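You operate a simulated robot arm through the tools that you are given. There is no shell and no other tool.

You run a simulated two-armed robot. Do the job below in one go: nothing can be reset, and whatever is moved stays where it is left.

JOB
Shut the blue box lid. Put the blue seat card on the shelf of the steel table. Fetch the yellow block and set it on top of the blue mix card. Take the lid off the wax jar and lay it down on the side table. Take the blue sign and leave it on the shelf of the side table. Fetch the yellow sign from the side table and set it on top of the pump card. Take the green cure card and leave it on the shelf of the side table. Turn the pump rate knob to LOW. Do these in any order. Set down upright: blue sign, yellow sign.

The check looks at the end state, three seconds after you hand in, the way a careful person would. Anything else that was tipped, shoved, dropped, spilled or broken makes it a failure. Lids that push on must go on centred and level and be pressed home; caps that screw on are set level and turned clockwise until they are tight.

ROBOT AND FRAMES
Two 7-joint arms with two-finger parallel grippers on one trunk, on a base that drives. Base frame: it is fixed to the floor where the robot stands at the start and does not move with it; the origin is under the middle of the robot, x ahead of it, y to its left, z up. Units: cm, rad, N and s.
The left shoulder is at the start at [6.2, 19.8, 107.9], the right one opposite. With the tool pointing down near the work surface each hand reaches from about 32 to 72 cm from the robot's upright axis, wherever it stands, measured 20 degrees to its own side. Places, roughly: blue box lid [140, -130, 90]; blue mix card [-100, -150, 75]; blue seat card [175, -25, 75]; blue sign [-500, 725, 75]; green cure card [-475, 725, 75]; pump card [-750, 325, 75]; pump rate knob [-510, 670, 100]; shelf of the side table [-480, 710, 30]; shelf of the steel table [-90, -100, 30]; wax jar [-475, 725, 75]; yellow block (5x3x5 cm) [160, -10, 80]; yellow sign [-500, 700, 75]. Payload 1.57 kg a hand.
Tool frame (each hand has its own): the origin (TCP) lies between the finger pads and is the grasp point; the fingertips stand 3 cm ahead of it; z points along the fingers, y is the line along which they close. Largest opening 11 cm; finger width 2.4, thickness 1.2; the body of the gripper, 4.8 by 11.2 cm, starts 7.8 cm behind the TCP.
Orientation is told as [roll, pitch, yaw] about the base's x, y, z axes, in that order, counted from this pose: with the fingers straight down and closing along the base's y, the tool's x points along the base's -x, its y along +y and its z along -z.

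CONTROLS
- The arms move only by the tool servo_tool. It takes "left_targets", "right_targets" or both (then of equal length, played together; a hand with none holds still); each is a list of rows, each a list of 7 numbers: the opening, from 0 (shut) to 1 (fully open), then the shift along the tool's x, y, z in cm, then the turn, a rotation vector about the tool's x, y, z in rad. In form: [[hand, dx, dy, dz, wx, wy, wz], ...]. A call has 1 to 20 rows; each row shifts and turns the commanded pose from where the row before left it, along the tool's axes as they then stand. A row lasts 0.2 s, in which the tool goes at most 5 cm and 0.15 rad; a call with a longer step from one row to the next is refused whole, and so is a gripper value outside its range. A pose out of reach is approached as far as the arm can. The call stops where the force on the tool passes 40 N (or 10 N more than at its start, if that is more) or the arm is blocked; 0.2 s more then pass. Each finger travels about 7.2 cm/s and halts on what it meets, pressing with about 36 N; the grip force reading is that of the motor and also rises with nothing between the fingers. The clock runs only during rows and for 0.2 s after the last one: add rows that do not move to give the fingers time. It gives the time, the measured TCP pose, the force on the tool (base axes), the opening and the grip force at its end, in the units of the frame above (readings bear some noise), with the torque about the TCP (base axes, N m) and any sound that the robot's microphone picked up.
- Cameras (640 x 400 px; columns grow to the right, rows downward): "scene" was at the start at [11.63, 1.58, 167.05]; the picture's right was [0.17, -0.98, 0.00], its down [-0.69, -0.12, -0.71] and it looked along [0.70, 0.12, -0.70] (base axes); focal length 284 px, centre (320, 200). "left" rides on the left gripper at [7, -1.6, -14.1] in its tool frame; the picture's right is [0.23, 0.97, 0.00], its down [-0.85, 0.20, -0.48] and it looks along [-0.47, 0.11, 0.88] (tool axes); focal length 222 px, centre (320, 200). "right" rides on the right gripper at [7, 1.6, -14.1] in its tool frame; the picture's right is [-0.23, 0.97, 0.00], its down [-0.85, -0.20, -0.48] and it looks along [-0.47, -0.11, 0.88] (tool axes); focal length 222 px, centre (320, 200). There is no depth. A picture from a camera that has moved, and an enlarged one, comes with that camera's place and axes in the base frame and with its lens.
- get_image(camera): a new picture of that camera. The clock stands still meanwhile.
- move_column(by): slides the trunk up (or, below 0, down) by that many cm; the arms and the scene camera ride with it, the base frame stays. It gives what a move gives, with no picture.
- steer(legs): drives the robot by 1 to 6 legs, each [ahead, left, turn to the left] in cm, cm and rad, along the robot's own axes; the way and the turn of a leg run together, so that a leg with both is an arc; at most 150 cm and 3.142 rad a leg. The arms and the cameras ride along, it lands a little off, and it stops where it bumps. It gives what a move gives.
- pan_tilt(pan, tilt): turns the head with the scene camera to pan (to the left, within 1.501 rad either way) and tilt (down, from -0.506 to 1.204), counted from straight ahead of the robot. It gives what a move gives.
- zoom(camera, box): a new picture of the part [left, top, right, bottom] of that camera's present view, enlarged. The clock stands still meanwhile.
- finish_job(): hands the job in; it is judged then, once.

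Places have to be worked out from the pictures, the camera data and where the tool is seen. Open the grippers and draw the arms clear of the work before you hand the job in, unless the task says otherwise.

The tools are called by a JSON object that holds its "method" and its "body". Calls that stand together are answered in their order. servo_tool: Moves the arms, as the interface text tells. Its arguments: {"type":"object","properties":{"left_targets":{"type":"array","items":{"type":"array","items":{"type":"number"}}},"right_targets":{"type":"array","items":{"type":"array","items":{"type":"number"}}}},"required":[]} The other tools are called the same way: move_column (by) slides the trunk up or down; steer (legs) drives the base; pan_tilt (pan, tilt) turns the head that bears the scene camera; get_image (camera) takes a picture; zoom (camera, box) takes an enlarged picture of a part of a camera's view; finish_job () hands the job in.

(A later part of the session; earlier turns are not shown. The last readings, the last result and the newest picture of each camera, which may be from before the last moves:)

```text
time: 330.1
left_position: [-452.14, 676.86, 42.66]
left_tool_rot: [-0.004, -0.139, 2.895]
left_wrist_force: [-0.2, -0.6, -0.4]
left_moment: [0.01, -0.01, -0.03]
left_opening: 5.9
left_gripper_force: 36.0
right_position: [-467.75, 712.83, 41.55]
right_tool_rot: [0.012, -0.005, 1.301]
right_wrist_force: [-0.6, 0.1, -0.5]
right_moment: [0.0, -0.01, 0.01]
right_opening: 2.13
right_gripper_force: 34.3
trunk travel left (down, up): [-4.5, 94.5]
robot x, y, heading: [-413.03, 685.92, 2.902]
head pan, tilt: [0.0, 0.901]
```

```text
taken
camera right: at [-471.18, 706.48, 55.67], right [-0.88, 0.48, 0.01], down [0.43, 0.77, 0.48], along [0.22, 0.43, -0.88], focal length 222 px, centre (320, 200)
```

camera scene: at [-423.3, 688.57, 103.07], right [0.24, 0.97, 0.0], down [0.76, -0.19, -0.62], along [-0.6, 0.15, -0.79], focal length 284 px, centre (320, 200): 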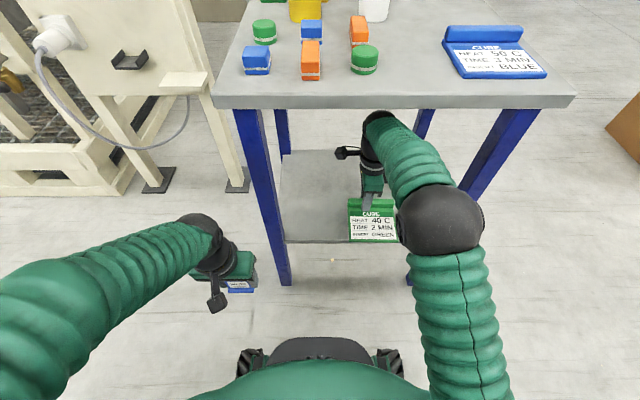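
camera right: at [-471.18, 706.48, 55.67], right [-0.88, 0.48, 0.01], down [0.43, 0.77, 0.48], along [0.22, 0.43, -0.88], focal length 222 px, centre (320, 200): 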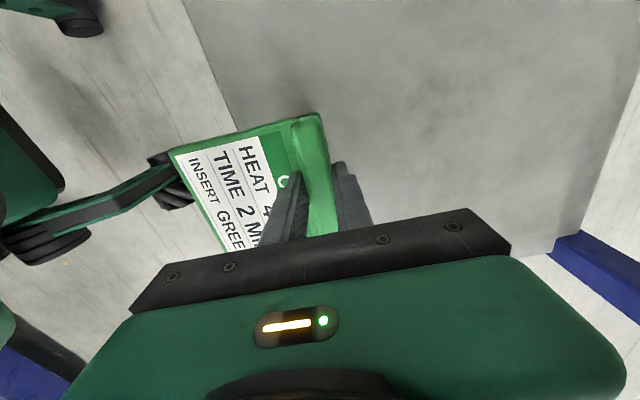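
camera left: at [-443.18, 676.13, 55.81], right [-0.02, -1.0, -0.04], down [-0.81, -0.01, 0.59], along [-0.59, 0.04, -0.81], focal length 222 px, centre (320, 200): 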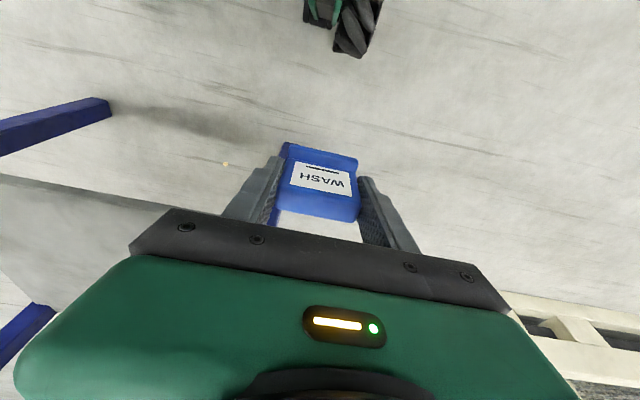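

{"method": "servo_tool", "body": {"right_targets": [[0.05, 0, 2.5, 0, 0, 0, 0], [0.05, 0, 2.3, 0, 0, 0, 0], [0.05, 0, 0, 0, 0, 0, 0]]}}

{"method": "get_image", "body": {"camera": "right"}}

{"method": "zoom", "body": {"camera": "scene", "box": [260, 90, 460, 260]}}

```text
time: 330.9
left_position: [-452.24, 676.97, 42.84]
left_tool_rot: [-0.004, -0.139, 2.895]
left_wrist_force: [0.1, 0.7, -0.1]
left_moment: [-0.01, 0.01, 0.03]
left_opening: 5.94
left_gripper_force: 36.3
right_position: [-472.08, 714.06, 41.83]
right_tool_rot: [0.011, -0.006, 1.301]
right_wrist_force: [0.2, -0.2, -1.4]
right_moment: [-0.02, 0.04, 0.02]
right_opening: 2.11
right_gripper_force: 34.8
trunk travel left (down, up): [-4.5, 94.5]
robot x, y, heading: [-413.07, 685.79, 2.894]
head pan, tilt: [0.0, 0.901]
```

```text
taken
camera right: at [-475.52, 707.67, 55.86], right [-0.88, 0.48, 0.01], down [0.43, 0.77, 0.48], along [0.22, 0.43, -0.88], focal length 222 px, centre (320, 200)
```

right: 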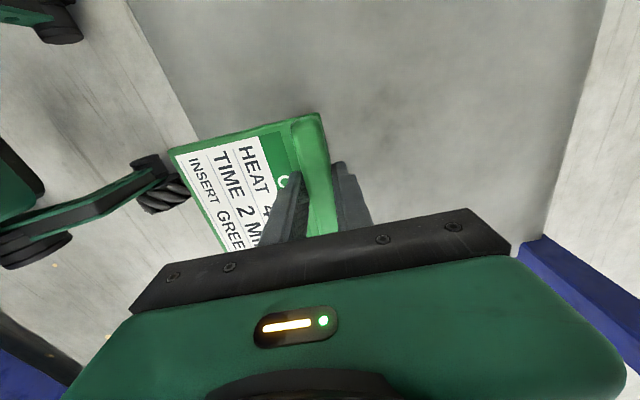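

```text
2.35 times, centred on (360, 175) of scene
camera zoom: at [-423.32, 688.57, 103.06], right [0.24, 0.97, 0.0], down [0.76, -0.19, -0.62], along [-0.6, 0.15, -0.79], focal length 668 px, centre (226, 259)
```

zoom: 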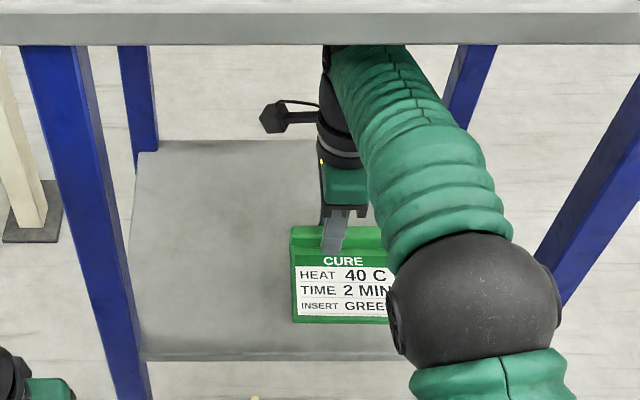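

The card is fully above the shelf (edge 13 cm behind the ridge). I lower it.

{"method": "servo_tool", "body": {"right_targets": [[0.05, 0, 0, 2, 0, 0, 0], [0.05, 0, 0, 2, 0, 0, 0], [0.05, 0, 0, 0.8, 0, 0, 0], [0.05, 0, 0, 0, 0, 0, 0]]}}

{"method": "servo_tool", "body": {"right_targets": [[0.05, 0, 0, 0.5, 0, 0, 0], [0.05, 0, 0, 0, 0, 0, 0]]}}

```text
time: 331.9
left_position: [-452.28, 676.86, 42.77]
left_tool_rot: [-0.005, -0.14, 2.897]
left_wrist_force: [-0.6, 0.6, -0.1]
left_moment: [0.03, 0.0, -0.02]
left_opening: 5.91
left_gripper_force: 35.9
right_position: [-472.3, 713.88, 36.97]
right_tool_rot: [0.012, -0.007, 1.301]
right_wrist_force: [0.3, 0.5, -1.4]
right_moment: [0.01, 0.05, 0.01]
right_opening: 2.14
right_gripper_force: 34.1
trunk travel left (down, up): [-4.5, 94.5]
robot x, y, heading: [-413.0, 685.62, 2.893]
head pan, tilt: [0.0, 0.901]
```

```text
time: 332.4
left_position: [-452.29, 676.97, 42.81]
left_tool_rot: [-0.006, -0.141, 2.895]
left_wrist_force: [0.2, 0.3, -0.2]
left_moment: [0.02, 0.0, 0.04]
left_opening: 5.91
left_gripper_force: 36.5
right_position: [-472.31, 714.07, 36.43]
right_tool_rot: [0.014, -0.005, 1.299]
right_wrist_force: [0.4, 0.3, -0.9]
right_moment: [0.01, 0.02, 0.03]
right_opening: 2.11
right_gripper_force: 34.6
trunk travel left (down, up): [-4.5, 94.5]
robot x, y, heading: [-412.72, 685.67, 2.895]
head pan, tilt: [0.0, 0.901]
```

{"method": "servo_tool", "body": {"right_targets": [[0.05, 0, 0, 0.5, 0, 0, 0], [0.05, 0, 0, 0.4, 0, 0, 0], [0.05, 0, 0, 0, 0, 0, 0]]}}

{"method": "servo_tool", "body": {"right_targets": [[0.05, 0, 0, 0.4, 0, 0, 0], [0.05, 0, 0, 0, 0, 0, 0]]}}

```text
time: 333.2
left_position: [-452.07, 676.99, 42.9]
left_tool_rot: [-0.005, -0.143, 2.898]
left_wrist_force: [-1.1, -0.8, 0.4]
left_moment: [0.02, -0.01, 0.01]
left_opening: 5.91
left_gripper_force: 36.3
right_position: [-472.37, 714.04, 36.01]
right_tool_rot: [0.02, -0.008, 1.3]
right_wrist_force: [-2.5, 2.3, 27.6]
right_moment: [-0.6, -0.44, -0.03]
right_opening: 2.11
right_gripper_force: 34.5
trunk travel left (down, up): [-4.5, 94.5]
robot x, y, heading: [-412.76, 686.05, 2.895]
head pan, tilt: [0.0, 0.901]
```

```text
time: 333.7
left_position: [-452.13, 676.75, 42.87]
left_tool_rot: [-0.006, -0.141, 2.895]
left_wrist_force: [0.8, 0.9, -0.6]
left_moment: [0.0, 0.01, 0.02]
left_opening: 5.9
left_gripper_force: 36.1
right_position: [-472.56, 714.07, 36.02]
right_tool_rot: [0.026, -0.004, 1.303]
right_wrist_force: [6.6, -1.4, 23.1]
right_moment: [-0.01, -1.32, -0.05]
right_opening: 2.14
right_gripper_force: 34.3
trunk travel left (down, up): [-4.5, 94.5]
robot x, y, heading: [-413.11, 686.05, 2.896]
head pan, tilt: [0.0, 0.901]
stopped in row 2 (right hand): the force on the tool passed its limit at 43 N (the readings are from after the stop); the commanded pose is now the measured one
```

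Contact; the shelf is at z≈32. I ease up, open and lift off the ridge.

{"method": "servo_tool", "body": {"right_targets": [[0.05, 0, 0, -0.2, 0, 0, 0], [0.3, 0, 0, 0, 0, 0, 0], [0.3, 0, 0, 0, 0, 0, 0], [0.35, 0, 0, -0.5, 0, 0, 0], [0.45, 0, 0, -0.5, 0, 0, 0], [0.45, 0, 0, -1.5, 0, 0, 0], [0.45, 0, 0, -2, 0, 0, 0], [0.45, 0, 0, 0, 0, 0, 0]]}}

{"method": "get_image", "body": {"camera": "right"}}

{"method": "zoom", "body": {"camera": "scene", "box": [260, 90, 460, 260]}}

```text
time: 335.5
left_position: [-452.11, 676.91, 42.72]
left_tool_rot: [-0.004, -0.139, 2.897]
left_wrist_force: [0.1, 0.9, -0.5]
left_moment: [-0.02, 0.03, 0.0]
left_opening: 5.9
left_gripper_force: 36.0
right_position: [-472.46, 714.19, 40.27]
right_tool_rot: [0.022, -0.004, 1.303]
right_wrist_force: [-0.3, -0.7, 0.1]
right_moment: [0.0, 0.03, -0.04]
right_opening: 4.96
right_gripper_force: 0.0
trunk travel left (down, up): [-4.5, 94.5]
robot x, y, heading: [-413.0, 685.84, 2.896]
head pan, tilt: [0.0, 0.901]
```

```text
taken
camera right: at [-475.63, 707.86, 54.4], right [-0.88, 0.48, 0.02], down [0.43, 0.77, 0.48], along [0.21, 0.43, -0.88], focal length 222 px, centre (320, 200)
```

right: 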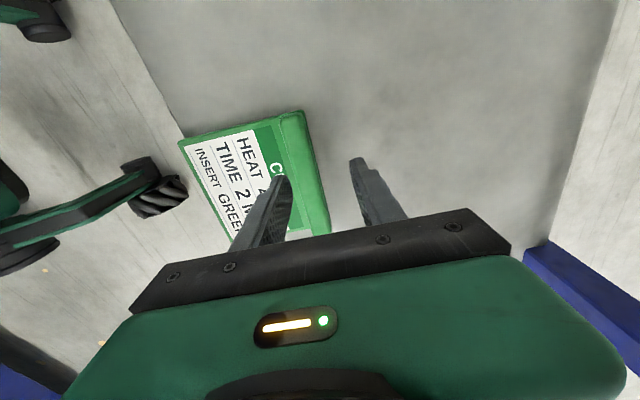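

```text
2.35 times, centred on (360, 175) of scene
camera zoom: at [-423.31, 688.56, 103.07], right [0.24, 0.97, 0.0], down [0.76, -0.19, -0.62], along [-0.6, 0.15, -0.79], focal length 668 px, centre (226, 259)
```

zoom: 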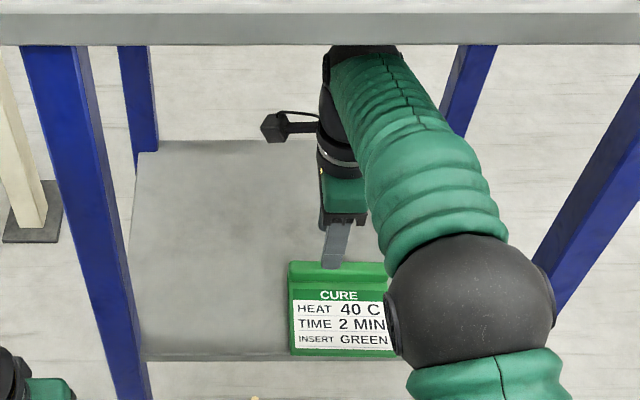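

{"method": "zoom", "body": {"camera": "right", "box": [120, 90, 340, 240]}}

{"method": "zoom", "body": {"camera": "scene", "box": [330, 190, 400, 250]}}

```text
2.67 times, centred on (230, 165) of right
camera zoom: at [-475.63, 707.86, 54.4], right [-0.88, 0.48, 0.02], down [0.43, 0.77, 0.48], along [0.21, 0.43, -0.88], focal length 592 px, centre (560, 293)
```

zoom: 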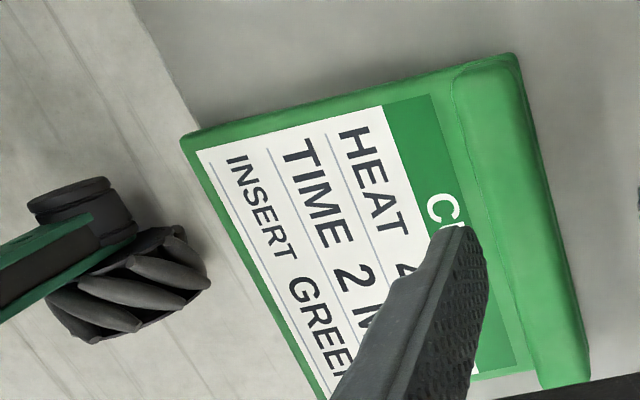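

```text
6.67 times, centred on (365, 220) of scene
camera zoom: at [-423.31, 688.56, 103.07], right [0.24, 0.97, 0.0], down [0.76, -0.19, -0.62], along [-0.6, 0.15, -0.79], focal length 1893 px, centre (20, 67)
```

zoom: 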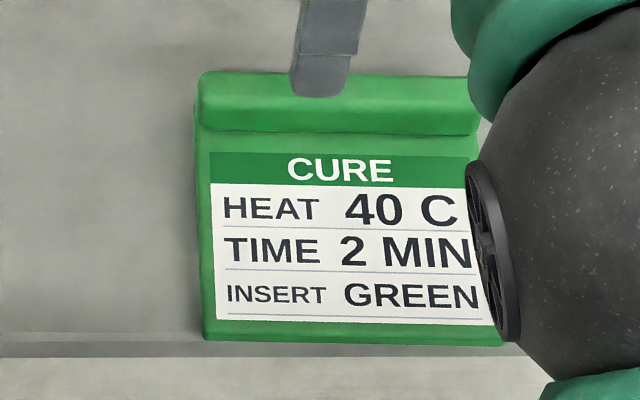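

The card's near edge is only flush with the shelf edge, so I regrip it and set it about 2.5 cm further in.

{"method": "servo_tool", "body": {"right_targets": [[0.45, 0, 0, 2, 0, 0, 0], [0.45, 0, 0, 1.9, 0, 0, 0], [0.05, 0, 0, 0, 0, 0, 0], [0.05, 0, 0, 0, 0, 0, 0], [0.05, 0, 0, 0, 0, 0, 0], [0.05, 0, 0, -0.9, 0, 0, 0], [0.05, 0, 1.3, 0, 0, 0, 0], [0.05, 0, 1.3, 0, 0, 0, 0], [0.05, 0, 0, 0, 0, 0, 0]]}}

{"method": "zoom", "body": {"camera": "scene", "box": [330, 180, 410, 250]}}

```text
time: 337.5
left_position: [-452.25, 676.92, 42.82]
left_tool_rot: [-0.004, -0.14, 2.897]
left_wrist_force: [0.2, -0.6, -1.0]
left_moment: [0.02, 0.0, -0.02]
left_opening: 5.9
left_gripper_force: 35.9
right_position: [-474.85, 714.84, 37.31]
right_tool_rot: [0.019, -0.006, 1.3]
right_wrist_force: [0.1, -0.4, -0.9]
right_moment: [-0.01, 0.04, 0.02]
right_opening: 2.13
right_gripper_force: 34.1
trunk travel left (down, up): [-4.5, 94.5]
robot x, y, heading: [-413.25, 685.84, 2.892]
head pan, tilt: [0.0, 0.901]
```

```text
5.71 times, centred on (370, 215) of scene
camera zoom: at [-423.34, 688.57, 103.06], right [0.24, 0.97, 0.0], down [0.76, -0.19, -0.62], along [-0.6, 0.15, -0.79], focal length 1622 px, centre (34, 114)
```

zoom: 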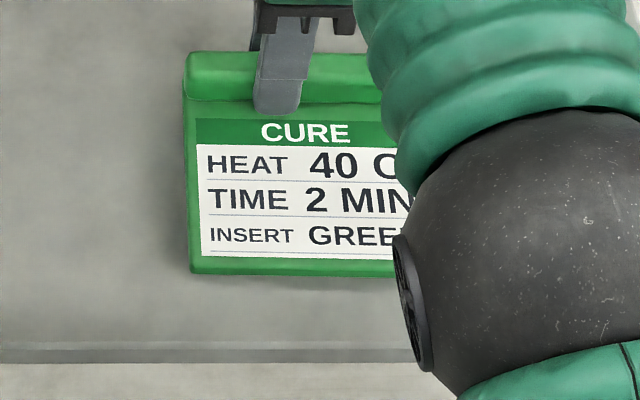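

{"method": "servo_tool", "body": {"right_targets": [[0.05, 0, 0, 0.5, 0, 0, 0], [0.05, 0, 0, 0.5, 0, 0, 0], [0.05, 0, 0, 0.2, 0, 0, 0], [0.05, 0, 0, 0, 0, 0, 0]]}}

{"method": "servo_tool", "body": {"right_targets": [[0.05, 0, 0, -0.1, 0, 0, 0], [0.3, 0, 0, 0, 0, 0, 0], [0.3, 0, 0, 0, 0, 0, 0], [0.35, 0, 0, -0.5, 0, 0, 0], [0.45, 0, 0, -0.5, 0, 0, 0], [0.45, 0, 0, -1.5, 0, 0, 0], [0.45, 0, 0, -2, 0, 0, 0], [0.45, 0, 0, -1, 0, 0, 0], [0.45, 0, 0, 0, 0, 0, 0]]}}

{"method": "get_image", "body": {"camera": "right"}}

{"method": "zoom", "body": {"camera": "scene", "box": [330, 180, 410, 250]}}

```text
time: 338.5
left_position: [-452.21, 676.83, 42.87]
left_tool_rot: [-0.005, -0.142, 2.899]
left_wrist_force: [0.3, 0.4, -0.8]
left_moment: [0.0, -0.02, -0.02]
left_opening: 5.91
left_gripper_force: 36.5
right_position: [-474.82, 714.86, 36.3]
right_tool_rot: [0.024, -0.005, 1.303]
right_wrist_force: [0.1, -0.3, 15.0]
right_moment: [-0.24, -0.62, -0.04]
right_opening: 2.14
right_gripper_force: 34.3
trunk travel left (down, up): [-4.5, 94.5]
robot x, y, heading: [-413.45, 685.84, 2.894]
head pan, tilt: [0.0, 0.901]
```

```text
time: 340.5
left_position: [-452.25, 676.97, 42.8]
left_tool_rot: [-0.005, -0.139, 2.897]
left_wrist_force: [0.2, 0.2, -0.2]
left_moment: [0.0, -0.01, 0.0]
left_opening: 5.89
left_gripper_force: 36.3
right_position: [-474.96, 714.74, 41.67]
right_tool_rot: [0.021, -0.005, 1.303]
right_wrist_force: [0.2, 0.6, 0.2]
right_moment: [0.03, -0.01, 0.03]
right_opening: 4.93
right_gripper_force: 0.1
trunk travel left (down, up): [-4.5, 94.5]
robot x, y, heading: [-412.93, 686.05, 2.895]
head pan, tilt: [0.0, 0.901]
```

```text
taken
camera right: at [-478.14, 708.36, 55.87], right [-0.88, 0.48, 0.02], down [0.43, 0.77, 0.48], along [0.21, 0.43, -0.88], focal length 222 px, centre (320, 200)
```

right: 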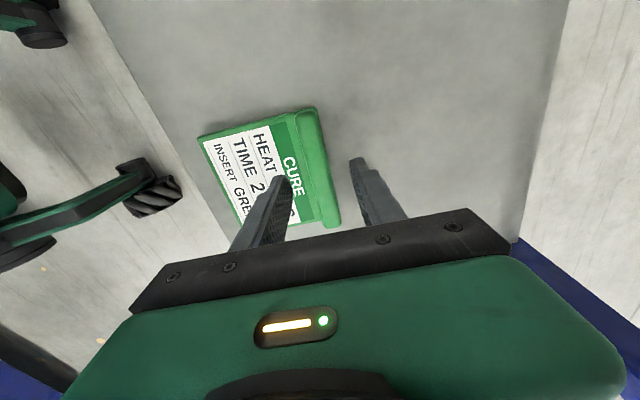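

```text
5.71 times, centred on (370, 215) of scene
camera zoom: at [-423.32, 688.56, 103.07], right [0.24, 0.97, 0.0], down [0.76, -0.19, -0.62], along [-0.6, 0.15, -0.79], focal length 1622 px, centre (34, 114)
```

zoom: 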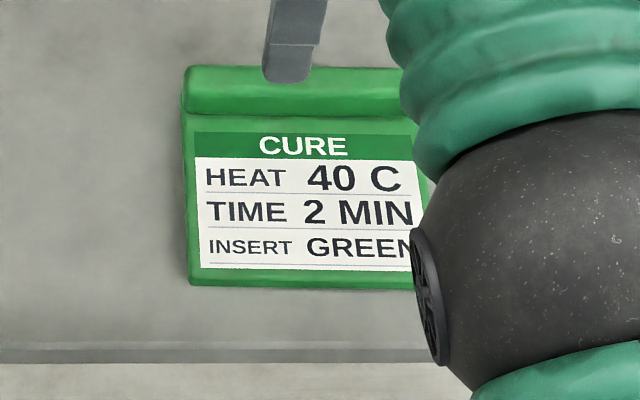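

The card lies flat and well inside. I retract the right hand, then shift the base right for the left hand's turn.

{"method": "servo_tool", "body": {"right_targets": [[0.45, 0, -4, 0, 0, 0, 0], [0.45, 0, -4, 0, 0, 0, 0], [0.45, 0, -4, 0, 0, 0, 0], [0.45, -0.5, -4, 0, 0, 0, 0], [0.45, -0.5, -4, 0, 0, 0, 0], [0.45, -0.5, -4, 0, 0, 0, 0], [0.45, -0.5, -4, 0, 0, 0, 0], [0.45, 0, 0, 0, 0, 0, 0]]}}

{"method": "steer", "body": {"legs": [[0, -15, -0.008]]}}

{"method": "servo_tool", "body": {"left_targets": [[0.3, 0, -2.5, 0, 0, 0, 0], [0.3, 0, -2.5, 0, 0, 0, 0], [0.3, 0, 0, 0, 0, 0, 0], [0.3, 0, 0, 0, 0, 0, 0], [0.3, 0, 0, 0, 0, 0, 0]]}}

{"method": "get_image", "body": {"camera": "scene"}}

{"method": "get_image", "body": {"camera": "left"}}

```text
time: 342.3
left_position: [-452.4, 676.89, 42.83]
left_tool_rot: [-0.007, -0.141, 2.898]
left_wrist_force: [0.1, -0.3, -0.1]
left_moment: [0.01, -0.01, 0.01]
left_opening: 5.89
left_gripper_force: 36.0
right_position: [-447.45, 708.83, 41.09]
right_tool_rot: [0.022, -0.007, 1.302]
right_wrist_force: [0.1, 0.4, 0.0]
right_moment: [0.02, -0.01, 0.05]
right_opening: 4.93
right_gripper_force: 0.1
trunk travel left (down, up): [-4.5, 94.5]
robot x, y, heading: [-412.81, 686.09, 2.894]
head pan, tilt: [0.0, 0.901]
```

```text
time: 343.6
left_position: [-448.66, 691.54, 42.8]
left_tool_rot: [-0.006, -0.138, 2.889]
left_wrist_force: [-0.1, -1.0, 0.0]
left_moment: [-0.02, 0.02, 0.01]
left_opening: 5.93
left_gripper_force: 35.9
right_position: [-443.62, 723.47, 41.12]
right_tool_rot: [0.02, -0.008, 1.295]
right_wrist_force: [0.1, -0.6, 0.9]
right_moment: [0.02, 0.0, -0.02]
right_opening: 4.95
right_gripper_force: 0.0
trunk travel left (down, up): [-4.5, 94.5]
robot x, y, heading: [-409.2, 700.48, 2.883]
head pan, tilt: [0.0, 0.901]
```

```text
time: 344.8
left_position: [-447.43, 696.33, 42.66]
left_tool_rot: [-0.005, -0.14, 2.889]
left_wrist_force: [0.3, -0.5, -0.1]
left_moment: [-0.01, 0.0, -0.03]
left_opening: 5.89
left_gripper_force: 36.0
right_position: [-443.7, 723.57, 41.08]
right_tool_rot: [0.021, -0.004, 1.295]
right_wrist_force: [0.0, -0.5, -0.7]
right_moment: [0.0, 0.0, 0.0]
right_opening: 4.97
right_gripper_force: 0.0
trunk travel left (down, up): [-4.5, 94.5]
robot x, y, heading: [-409.48, 699.76, 2.889]
head pan, tilt: [0.0, 0.901]
```

```text
taken
camera scene: at [-419.51, 703.02, 103.08], right [0.25, 0.97, 0.0], down [0.76, -0.2, -0.62], along [-0.6, 0.16, -0.78], focal length 284 px, centre (320, 200)
```

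scene: 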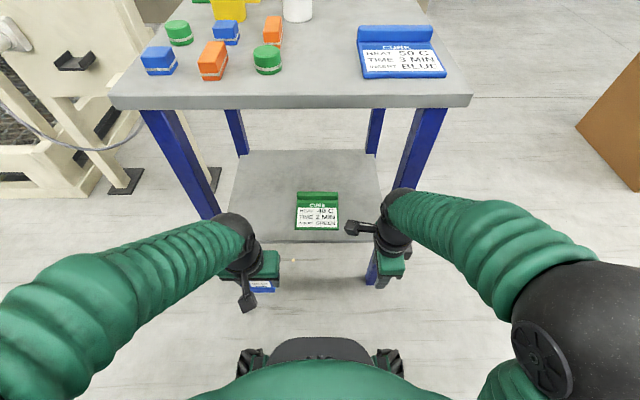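

```text
taken
camera left: at [-438.41, 695.5, 55.81], right [-0.03, -1.0, -0.04], down [-0.81, 0.0, 0.59], along [-0.59, 0.05, -0.8], focal length 222 px, centre (320, 200)
```

left: 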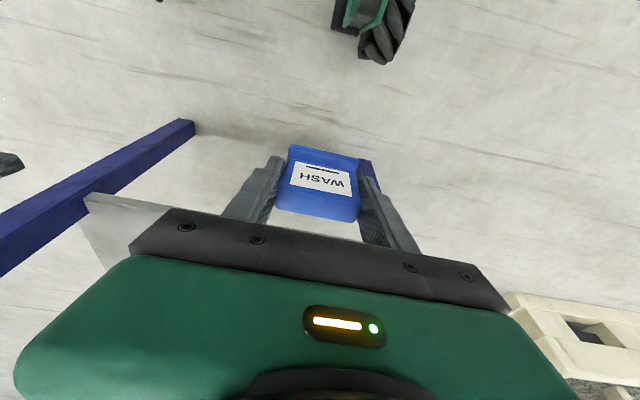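

The free shelf spot left of the card is ready. I push the sign forward, keeping its height.

{"method": "servo_tool", "body": {"left_targets": [[0.3, -4.4, 0.5, 0.62, 0, 0, 0], [0.3, -4.4, 0.5, 0.62, 0, 0, 0], [0.3, -4.4, 0.5, 0.62, 0, 0, 0], [0.3, 0, 0, 0, 0, 0, 0]]}}

{"method": "get_image", "body": {"camera": "scene"}}

{"method": "get_image", "body": {"camera": "left"}}

```text
time: 345.8
left_position: [-460.62, 698.47, 42.94]
left_tool_rot: [-0.005, -0.139, 2.889]
left_wrist_force: [-0.3, -0.5, 0.1]
left_moment: [-0.01, 0.0, 0.03]
left_opening: 5.9
left_gripper_force: 35.9
right_position: [-443.56, 723.54, 41.16]
right_tool_rot: [0.022, -0.004, 1.294]
right_wrist_force: [0.1, 0.8, 0.4]
right_moment: [0.03, 0.01, 0.0]
right_opening: 4.97
right_gripper_force: 0.0
trunk travel left (down, up): [-4.5, 94.5]
robot x, y, heading: [-409.37, 700.26, 2.891]
head pan, tilt: [0.0, 0.901]
```

```text
taken
camera scene: at [-419.57, 703.04, 103.07], right [0.25, 0.97, 0.0], down [0.76, -0.2, -0.62], along [-0.6, 0.16, -0.79], focal length 284 px, centre (320, 200)
```

scene: 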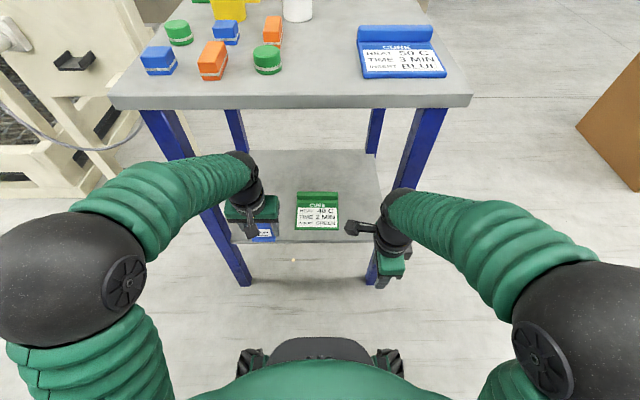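

```text
taken
camera left: at [-451.6, 697.65, 55.97], right [-0.03, -1.0, -0.04], down [-0.81, 0.0, 0.59], along [-0.59, 0.05, -0.81], focal length 222 px, centre (320, 200)
```

left: 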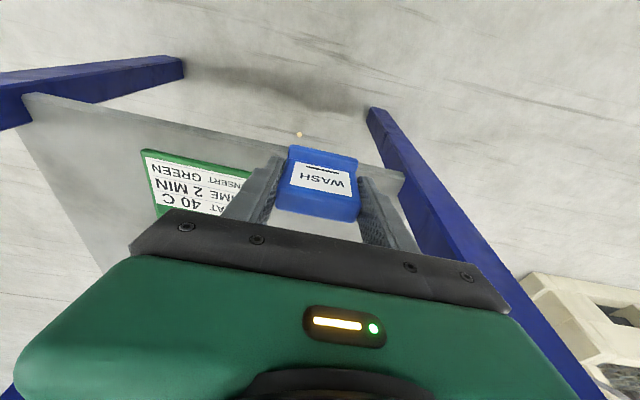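

I go only 6.5 cm further and 1.8 cm right, to keep the forearm clear of the left leg.

{"method": "servo_tool", "body": {"left_targets": [[0.3, -3.2, -0.9, 0.45, 0, 0, 0], [0.3, -3.3, -0.9, 0.46, 0, 0, 0], [0.3, 0, 0, 0, 0, 0, 0]]}}

{"method": "get_image", "body": {"camera": "scene"}}

{"method": "get_image", "body": {"camera": "left"}}

```text
time: 346.6
left_position: [-466.44, 701.6, 42.77]
left_tool_rot: [-0.006, -0.141, 2.89]
left_wrist_force: [-0.4, 0.3, -0.1]
left_moment: [-0.03, -0.02, 0.0]
left_opening: 5.94
left_gripper_force: 35.8
right_position: [-443.74, 723.7, 41.16]
right_tool_rot: [0.023, -0.005, 1.293]
right_wrist_force: [-0.5, -0.3, 0.3]
right_moment: [0.0, 0.01, -0.02]
right_opening: 4.96
right_gripper_force: 0.1
trunk travel left (down, up): [-4.5, 94.5]
robot x, y, heading: [-409.01, 700.35, 2.887]
head pan, tilt: [0.0, 0.901]
```

```text
taken
camera scene: at [-419.59, 703.05, 103.07], right [0.25, 0.97, 0.0], down [0.76, -0.2, -0.62], along [-0.6, 0.16, -0.79], focal length 284 px, centre (320, 200)
```

scene: 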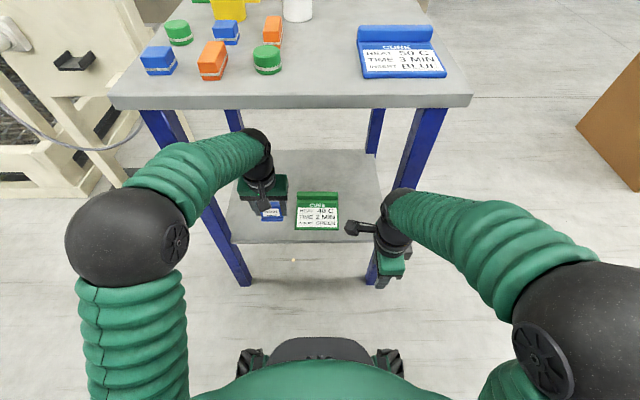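

```text
taken
camera left: at [-457.5, 700.74, 55.76], right [-0.03, -1.0, -0.04], down [-0.81, 0.0, 0.59], along [-0.59, 0.05, -0.8], focal length 222 px, centre (320, 200)
```

left: 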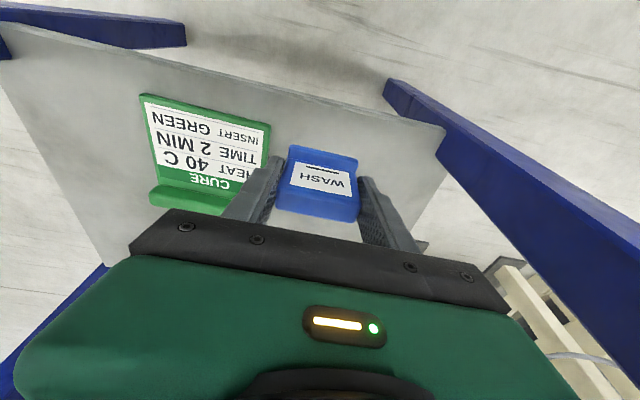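

{"method": "servo_tool", "body": {"left_targets": [[0.3, 0.28, 0.8, 1.98, 0, 0, 0], [0.3, 0.28, 0, 1.98, 0, 0, 0], [0.3, 0.11, 0, 0.8, 0, 0, 0], [0.3, 0, 0, 0, 0, 0, 0]]}}

{"method": "get_image", "body": {"camera": "left"}}

{"method": "zoom", "body": {"camera": "scene", "box": [200, 120, 360, 270]}}

```text
time: 347.6
left_position: [-466.78, 701.04, 38.04]
left_tool_rot: [-0.006, -0.139, 2.889]
left_wrist_force: [-0.1, 0.3, -0.6]
left_moment: [0.0, -0.01, 0.0]
left_opening: 5.93
left_gripper_force: 35.4
right_position: [-443.65, 723.52, 41.07]
right_tool_rot: [0.02, -0.005, 1.294]
right_wrist_force: [0.6, -0.1, 0.8]
right_moment: [-0.02, 0.0, 0.01]
right_opening: 4.96
right_gripper_force: 0.0
trunk travel left (down, up): [-4.5, 94.5]
robot x, y, heading: [-409.25, 699.59, 2.883]
head pan, tilt: [0.0, 0.901]
```

```text
taken
camera left: at [-457.64, 700.26, 51.11], right [-0.03, -1.0, -0.04], down [-0.81, 0.0, 0.59], along [-0.59, 0.05, -0.8], focal length 222 px, centre (320, 200)
```

left: 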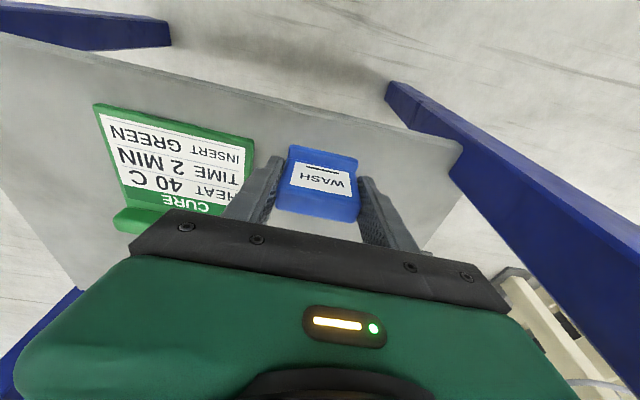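

```text
2.67 times, centred on (280, 195) of scene
camera zoom: at [-419.59, 703.04, 103.07], right [0.25, 0.97, 0.0], down [0.76, -0.2, -0.62], along [-0.6, 0.16, -0.79], focal length 757 px, centre (427, 213)
```

zoom: 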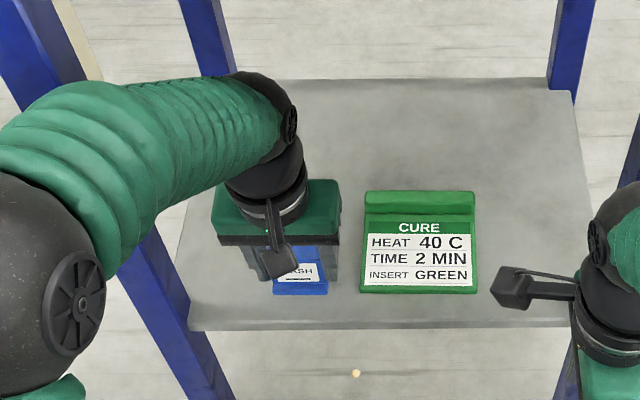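

{"method": "servo_tool", "body": {"left_targets": [[0.3, 0.06, 0, 0.4, 0, 0, 0], [0.3, 0.06, 0, 0.4, 0, 0, 0], [0.3, 0, 0, 0, 0, 0, 0]]}}

{"method": "servo_tool", "body": {"left_targets": [[0.3, 0.04, 0, 0.3, 0, 0, 0], [0.3, 0, 0, 0, 0, 0, 0]]}}

{"method": "servo_tool", "body": {"left_targets": [[0.3, 0.04, 0, 0.3, 0, 0, 0], [0.3, 0, 0, 0, 0, 0, 0]]}}

```text
time: 348.4
left_position: [-466.6, 701.07, 37.23]
left_tool_rot: [-0.005, -0.14, 2.891]
left_wrist_force: [0.0, -0.6, -0.2]
left_moment: [0.01, 0.0, 0.02]
left_opening: 5.91
left_gripper_force: 36.2
right_position: [-443.6, 723.74, 41.14]
right_tool_rot: [0.021, -0.005, 1.293]
right_wrist_force: [-0.4, 0.1, -0.8]
right_moment: [-0.01, 0.0, 0.02]
right_opening: 4.95
right_gripper_force: 0.0
trunk travel left (down, up): [-4.5, 94.5]
robot x, y, heading: [-409.42, 700.1, 2.889]
head pan, tilt: [0.0, 0.901]
```

```text
time: 349.0
left_position: [-466.69, 701.11, 37.03]
left_tool_rot: [-0.004, -0.14, 2.889]
left_wrist_force: [0.7, -0.7, 0.4]
left_moment: [-0.03, 0.0, 0.05]
left_opening: 5.96
left_gripper_force: 36.4
right_position: [-443.66, 723.73, 41.07]
right_tool_rot: [0.021, -0.005, 1.295]
right_wrist_force: [0.0, -1.1, 0.3]
right_moment: [0.01, -0.02, -0.02]
right_opening: 4.94
right_gripper_force: 0.0
trunk travel left (down, up): [-4.5, 94.5]
robot x, y, heading: [-409.21, 700.48, 2.889]
head pan, tilt: [0.0, 0.901]
```

```text
time: 349.6
left_position: [-466.89, 700.95, 36.75]
left_tool_rot: [-0.005, -0.142, 2.888]
left_wrist_force: [0.0, 0.3, 0.5]
left_moment: [-0.06, -0.02, -0.01]
left_opening: 5.92
left_gripper_force: 36.4
right_position: [-443.49, 723.63, 41.06]
right_tool_rot: [0.02, -0.004, 1.294]
right_wrist_force: [-0.1, 1.1, -0.6]
right_moment: [0.01, 0.02, 0.0]
right_opening: 4.94
right_gripper_force: 0.1
trunk travel left (down, up): [-4.5, 94.5]
robot x, y, heading: [-409.34, 700.1, 2.889]
head pan, tilt: [0.0, 0.901]
```

{"method": "servo_tool", "body": {"left_targets": [[0.3, 0.03, 0, 0.2, 0, 0, 0], [0.3, 0, 0, 0, 0, 0, 0]]}}

{"method": "zoom", "body": {"camera": "scene", "box": [240, 180, 340, 250]}}

```text
time: 350.2
left_position: [-466.76, 701.11, 36.6]
left_tool_rot: [-0.005, -0.146, 2.887]
left_wrist_force: [2.8, -1.7, 20.2]
left_moment: [-0.33, -0.2, 0.05]
left_opening: 5.91
left_gripper_force: 36.2
right_position: [-443.52, 723.57, 41.14]
right_tool_rot: [0.022, -0.004, 1.293]
right_wrist_force: [0.5, 1.2, 0.2]
right_moment: [0.0, -0.01, -0.01]
right_opening: 4.94
right_gripper_force: 0.1
trunk travel left (down, up): [-4.5, 94.5]
robot x, y, heading: [-409.15, 700.2, 2.886]
head pan, tilt: [0.0, 0.901]
```

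```text
5.71 times, centred on (290, 215) of scene
camera zoom: at [-419.32, 703.04, 103.13], right [0.25, 0.97, 0.0], down [0.76, -0.2, -0.62], along [-0.6, 0.16, -0.78], focal length 1622 px, centre (491, 114)
```

zoom: 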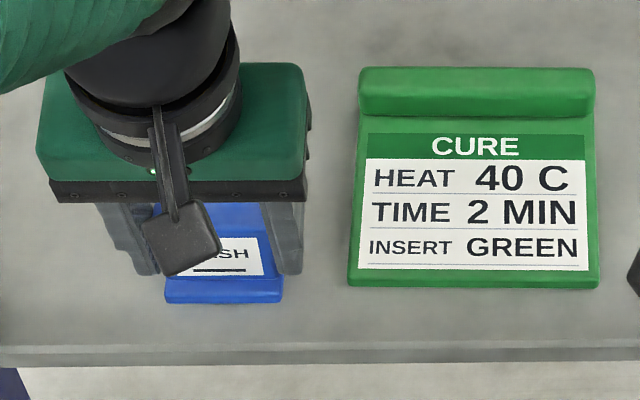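

Contact at 20 N with the sign upright on the shelf. I ease off, open a little and withdraw upward along the tool axis.

{"method": "servo_tool", "body": {"left_targets": [[0.3, 0, 0, -0.15, 0, 0, 0], [0.6, 0, 0, 0, 0, 0, 0], [0.6, 0, 0, 0, 0, 0, 0], [0.6, 0, 0, -1, 0, 0, 0], [0.6, 0, 0, -2, 0, 0, 0], [0.6, 0, 0, -2, 0, 0, 0], [0.6, 0, 0, -2, 0, 0, 0], [0.6, 0, 0, 0, 0, 0, 0]]}}

{"method": "get_image", "body": {"camera": "left"}}

{"method": "zoom", "body": {"camera": "scene", "box": [200, 120, 360, 270]}}

```text
time: 352.0
left_position: [-465.87, 700.47, 43.39]
left_tool_rot: [-0.006, -0.14, 2.886]
left_wrist_force: [0.9, -0.5, -0.3]
left_moment: [-0.02, -0.03, 0.02]
left_opening: 6.59
left_gripper_force: 0.1
right_position: [-443.63, 723.61, 41.14]
right_tool_rot: [0.02, -0.006, 1.294]
right_wrist_force: [0.2, 0.4, 0.0]
right_moment: [0.02, 0.05, -0.01]
right_opening: 4.95
right_gripper_force: 0.0
trunk travel left (down, up): [-4.5, 94.5]
robot x, y, heading: [-409.26, 700.12, 2.886]
head pan, tilt: [0.0, 0.901]
```

```text
taken
camera left: at [-456.88, 699.68, 56.36], right [-0.03, -1.0, -0.04], down [-0.81, 0.0, 0.59], along [-0.59, 0.05, -0.8], focal length 222 px, centre (320, 200)
```

left: 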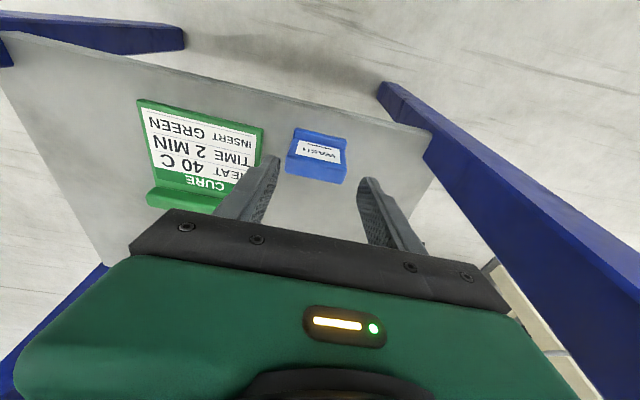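

```text
2.67 times, centred on (280, 195) of scene
camera zoom: at [-419.56, 703.04, 103.07], right [0.25, 0.97, 0.0], down [0.76, -0.2, -0.62], along [-0.6, 0.16, -0.78], focal length 757 px, centre (427, 213)
```

zoom: 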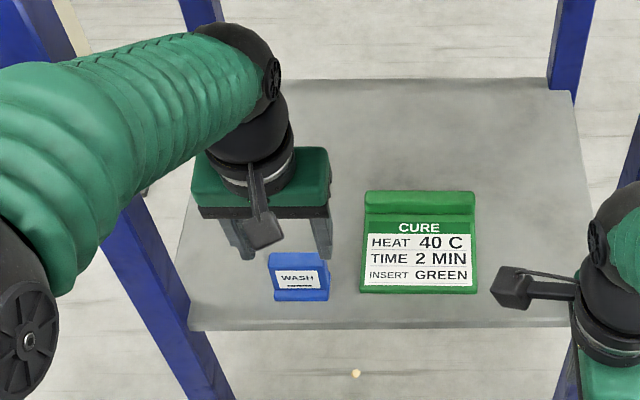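

The blue sign stands upright. I retract the left hand straight back.

{"method": "servo_tool", "body": {"left_targets": [[0.6, 3.9, 0, -0.55, 0, 0, 0], [0.6, 4.4, 0, -0.62, 0, 0, 0], [0.6, 4.4, 0, -0.62, 0, 0, 0], [0.6, 4.4, 0.5, -0.62, 0, 0, 0], [0.6, 4.4, 0.5, -0.62, 0, 0, 0], [0.6, 0, 0, 0, 0, 0, 0]]}}

{"method": "get_image", "body": {"camera": "scene"}}

{"method": "move_column", "body": {"by": 40}}

{"method": "move_column", "body": {"by": 35}}

{"method": "get_image", "body": {"camera": "scene"}}

```text
time: 353.4
left_position: [-444.95, 694.5, 43.21]
left_tool_rot: [-0.003, -0.14, 2.888]
left_wrist_force: [0.1, 0.6, 0.6]
left_moment: [-0.02, -0.01, -0.01]
left_opening: 6.62
left_gripper_force: 0.0
right_position: [-443.69, 723.67, 41.08]
right_tool_rot: [0.023, -0.005, 1.293]
right_wrist_force: [0.0, 0.3, 0.5]
right_moment: [-0.01, -0.03, -0.02]
right_opening: 4.92
right_gripper_force: 0.0
trunk travel left (down, up): [-4.5, 94.5]
robot x, y, heading: [-409.06, 700.41, 2.884]
head pan, tilt: [0.0, 0.901]
```

```text
taken
camera scene: at [-419.48, 703.01, 103.08], right [0.25, 0.97, 0.0], down [0.76, -0.2, -0.62], along [-0.6, 0.16, -0.78], focal length 284 px, centre (320, 200)
```

scene: 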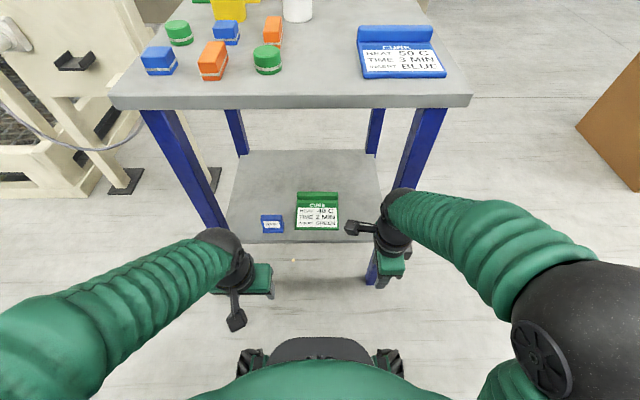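

```text
time: 357.3
left_position: [-445.1, 694.45, 83.22]
left_tool_rot: [-0.006, -0.14, 2.888]
left_wrist_force: [0.4, -0.4, -0.4]
left_moment: [0.01, 0.01, 0.02]
left_opening: 6.58
left_gripper_force: 0.1
right_position: [-443.58, 723.57, 81.1]
right_tool_rot: [0.021, -0.007, 1.293]
right_wrist_force: [-0.7, 0.3, 0.7]
right_moment: [-0.02, 0.0, -0.04]
right_opening: 4.97
right_gripper_force: 0.0
trunk travel left (down, up): [-44.5, 54.5]
robot x, y, heading: [-409.49, 700.28, 2.883]
head pan, tilt: [0.0, 0.901]
```

```text
time: 360.7
left_position: [-445.05, 694.57, 118.24]
left_tool_rot: [-0.005, -0.138, 2.888]
left_wrist_force: [0.7, -0.3, -0.7]
left_moment: [0.01, 0.0, -0.02]
left_opening: 6.59
left_gripper_force: 0.1
right_position: [-443.8, 723.63, 116.18]
right_tool_rot: [0.02, -0.005, 1.293]
right_wrist_force: [1.4, 0.2, 0.7]
right_moment: [0.0, -0.01, -0.03]
right_opening: 4.95
right_gripper_force: 0.1
trunk travel left (down, up): [-79.5, 19.5]
robot x, y, heading: [-409.25, 699.92, 2.883]
head pan, tilt: [0.0, 0.901]
```

```text
taken
camera scene: at [-419.6, 703.03, 178.07], right [0.25, 0.97, 0.0], down [0.76, -0.2, -0.62], along [-0.6, 0.16, -0.78], focal length 284 px, centre (320, 200)
```

scene: 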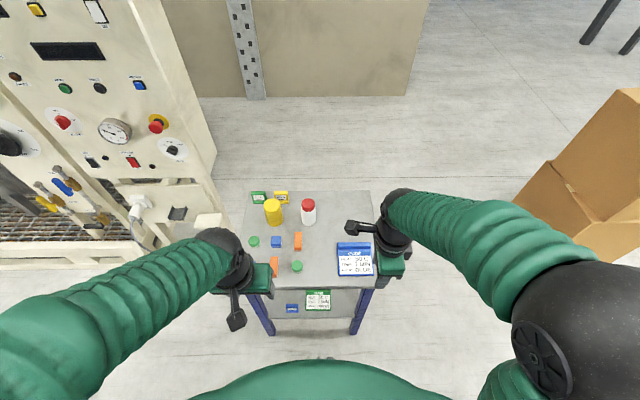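

Next the jar. I drive to the table edge with both hands high, then look closely at the cap.

{"method": "steer", "body": {"legs": [[16, 4, 0]]}}

{"method": "servo_tool", "body": {"left_targets": [[1, 0, 0, 0, 0, 0, 0], [1, 0, 0, 0, 0, 0, 0], [1, 0, 0, 0, 0, 0, 0], [1, 0, 0, 0, 0, 0, 0]]}}

{"method": "get_image", "body": {"camera": "scene"}}

{"method": "zoom", "body": {"camera": "scene", "box": [240, 200, 380, 310]}}

{"method": "get_image", "body": {"camera": "right"}}

```text
time: 362.1
left_position: [-461.27, 695.01, 118.39]
left_tool_rot: [-0.003, -0.142, 2.89]
left_wrist_force: [0.2, 0.4, 0.8]
left_moment: [-0.03, 0.0, 0.02]
left_opening: 6.6
left_gripper_force: 0.1
right_position: [-460.03, 724.08, 116.2]
right_tool_rot: [0.024, -0.001, 1.296]
right_wrist_force: [0.4, 1.3, 0.0]
right_moment: [0.0, 0.03, -0.01]
right_opening: 4.91
right_gripper_force: 0.0
trunk travel left (down, up): [-79.5, 19.5]
robot x, y, heading: [-426.26, 700.27, 2.888]
head pan, tilt: [0.0, 0.901]
```

```text
time: 363.1
left_position: [-461.85, 694.81, 118.33]
left_tool_rot: [-0.007, -0.138, 2.891]
left_wrist_force: [0.2, 0.1, 0.0]
left_moment: [0.03, -0.02, -0.01]
left_opening: 11.0
left_gripper_force: 0.0
right_position: [-460.58, 723.89, 116.16]
right_tool_rot: [0.022, -0.004, 1.297]
right_wrist_force: [0.2, 0.5, 0.0]
right_moment: [0.01, -0.02, 0.02]
right_opening: 4.94
right_gripper_force: 0.1
trunk travel left (down, up): [-79.5, 19.5]
robot x, y, heading: [-426.09, 700.69, 2.888]
head pan, tilt: [0.0, 0.901]
```

```text
taken
camera scene: at [-436.44, 703.37, 178.07], right [0.25, 0.97, 0.0], down [0.76, -0.2, -0.62], along [-0.6, 0.15, -0.79], focal length 284 px, centre (320, 200)
```

scene: 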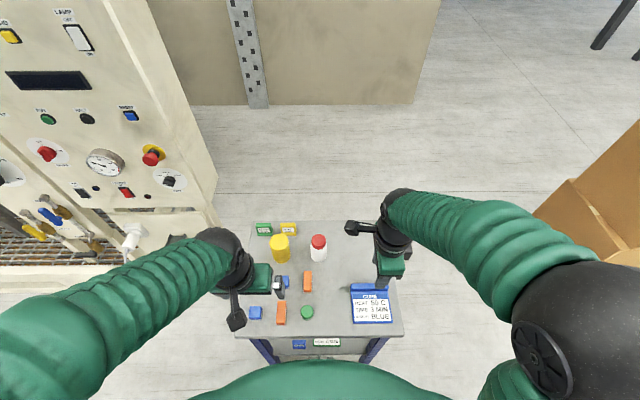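

```text
3.64 times, centred on (310, 255) of scene
camera zoom: at [-436.44, 703.37, 178.07], right [0.25, 0.97, 0.0], down [0.76, -0.2, -0.62], along [-0.6, 0.15, -0.79], focal length 1032 px, centre (356, 0)
```

zoom: 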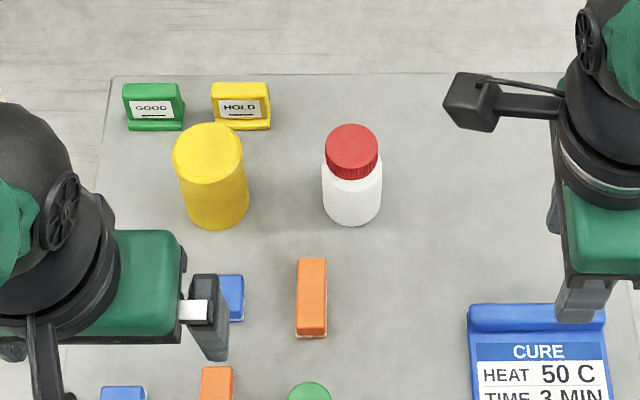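

```text
taken
camera right: at [-463.82, 717.51, 130.2], right [-0.88, 0.48, 0.02], down [0.43, 0.76, 0.48], along [0.21, 0.43, -0.88], focal length 222 px, centre (320, 200)
```

right: 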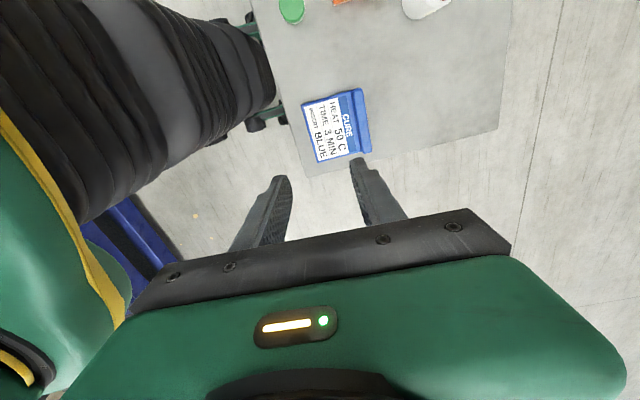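

The cap is about 5 cm across at (-484.6, 715.3), top near z 93. I bring the right hand, fully open, over it.

{"method": "servo_tool", "body": {"right_targets": [[1, 2.48, 3.47, 0, 0, 0, 0], [1, 2.48, 3.47, 0, 0, 0, 0], [1, 2.48, 3.47, 0, 0, 0, 0], [1, 2.48, 3.47, 0, 0, 0, 0], [1, 2.48, 3.47, 0, 0, 0, 0], [1, 2.5, 3.45, 0, 0, 0, 0], [1, 0, 0, 4, 0, 0, 0], [1, 0, 0, 4, 0, 0, 0], [1, 0, 0, 4, 0, 0, 0], [1, 0, 0, 0, 0, 0, 0]]}}

{"method": "get_image", "body": {"camera": "right"}}

{"method": "zoom", "body": {"camera": "scene", "box": [260, 190, 400, 300]}}

```text
time: 365.3
left_position: [-461.79, 694.49, 118.19]
left_tool_rot: [-0.006, -0.143, 2.89]
left_wrist_force: [0.5, -0.4, -0.7]
left_moment: [-0.04, 0.01, 0.01]
left_opening: 11.03
left_gripper_force: 0.1
right_position: [-484.71, 714.97, 104.48]
right_tool_rot: [0.024, -0.004, 1.297]
right_wrist_force: [-0.2, 0.1, 0.2]
right_moment: [0.0, 0.03, 0.01]
right_opening: 10.99
right_gripper_force: 0.1
trunk travel left (down, up): [-79.5, 19.5]
robot x, y, heading: [-425.56, 700.64, 2.895]
head pan, tilt: [0.0, 0.901]
```

```text
taken
camera right: at [-487.99, 708.59, 118.58], right [-0.88, 0.48, 0.02], down [0.43, 0.76, 0.48], along [0.21, 0.43, -0.88], focal length 222 px, centre (320, 200)
```

right: 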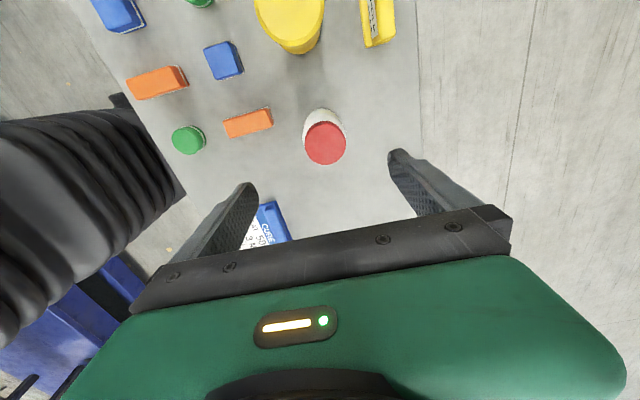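

```text
3.64 times, centred on (330, 245) of scene
camera zoom: at [-436.45, 703.11, 178.07], right [0.25, 0.97, 0.0], down [0.76, -0.2, -0.62], along [-0.6, 0.16, -0.78], focal length 1032 px, centre (284, 36)
```

zoom: 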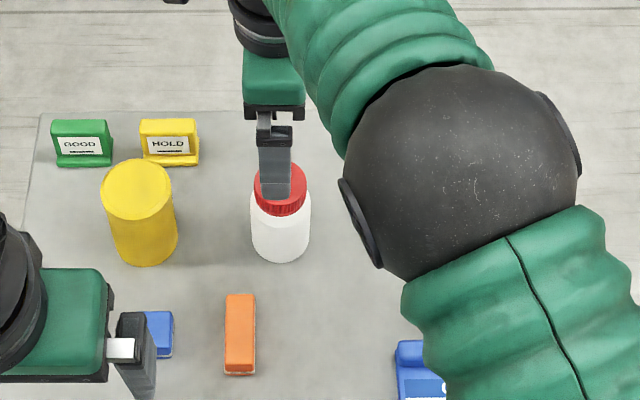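

{"method": "servo_tool", "body": {"right_targets": [[1, 0.6, 0.65, 3, 0, 0, 0], [1, 0, 0, 3, 0, 0, 0], [1, 0, 0, 3, 0, 0, 0], [1, 0, 0, 1.8, 0, 0, 0], [1, 0, 0, 0, 0, 0, 0]]}}

{"method": "get_image", "body": {"camera": "right"}}

{"method": "zoom", "body": {"camera": "scene", "box": [290, 200, 370, 270]}}

```text
time: 366.5
left_position: [-461.69, 694.64, 118.05]
left_tool_rot: [-0.005, -0.138, 2.891]
left_wrist_force: [-0.3, 0.2, 0.4]
left_moment: [-0.03, 0.01, 0.03]
left_opening: 11.0
left_gripper_force: 0.1
right_position: [-486.01, 714.61, 93.65]
right_tool_rot: [0.021, -0.005, 1.296]
right_wrist_force: [0.0, 0.7, -0.1]
right_moment: [0.02, -0.02, 0.02]
right_opening: 11.0
right_gripper_force: 0.0
trunk travel left (down, up): [-79.5, 19.5]
robot x, y, heading: [-425.78, 700.36, 2.888]
head pan, tilt: [0.0, 0.901]
```

```text
taken
camera right: at [-489.2, 708.3, 107.75], right [-0.88, 0.48, 0.02], down [0.43, 0.76, 0.48], along [0.21, 0.43, -0.88], focal length 222 px, centre (320, 200)
```

right: 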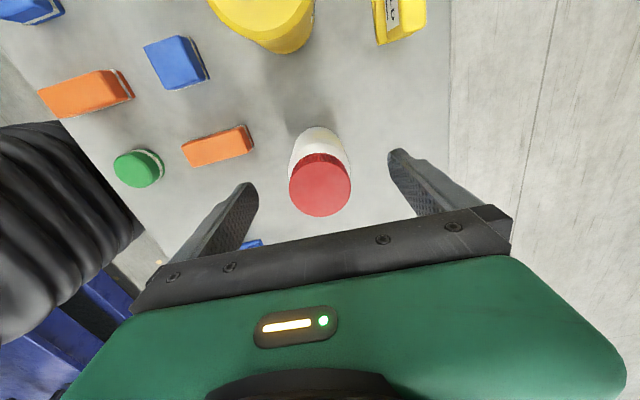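

```text
5.71 times, centred on (330, 235) of scene
camera zoom: at [-436.49, 703.16, 178.07], right [0.25, 0.97, 0.0], down [0.76, -0.2, -0.62], along [-0.6, 0.16, -0.79], focal length 1622 px, centre (263, 0)
```

zoom: 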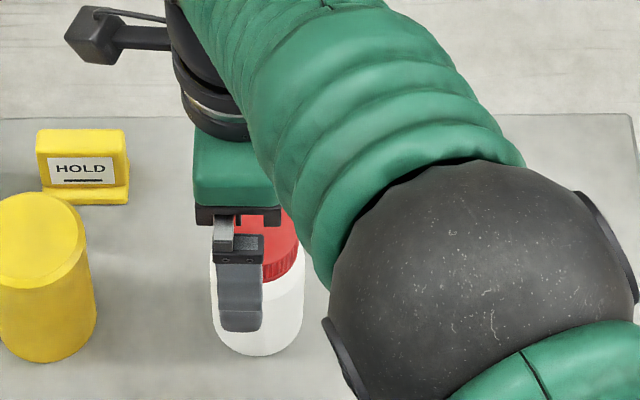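

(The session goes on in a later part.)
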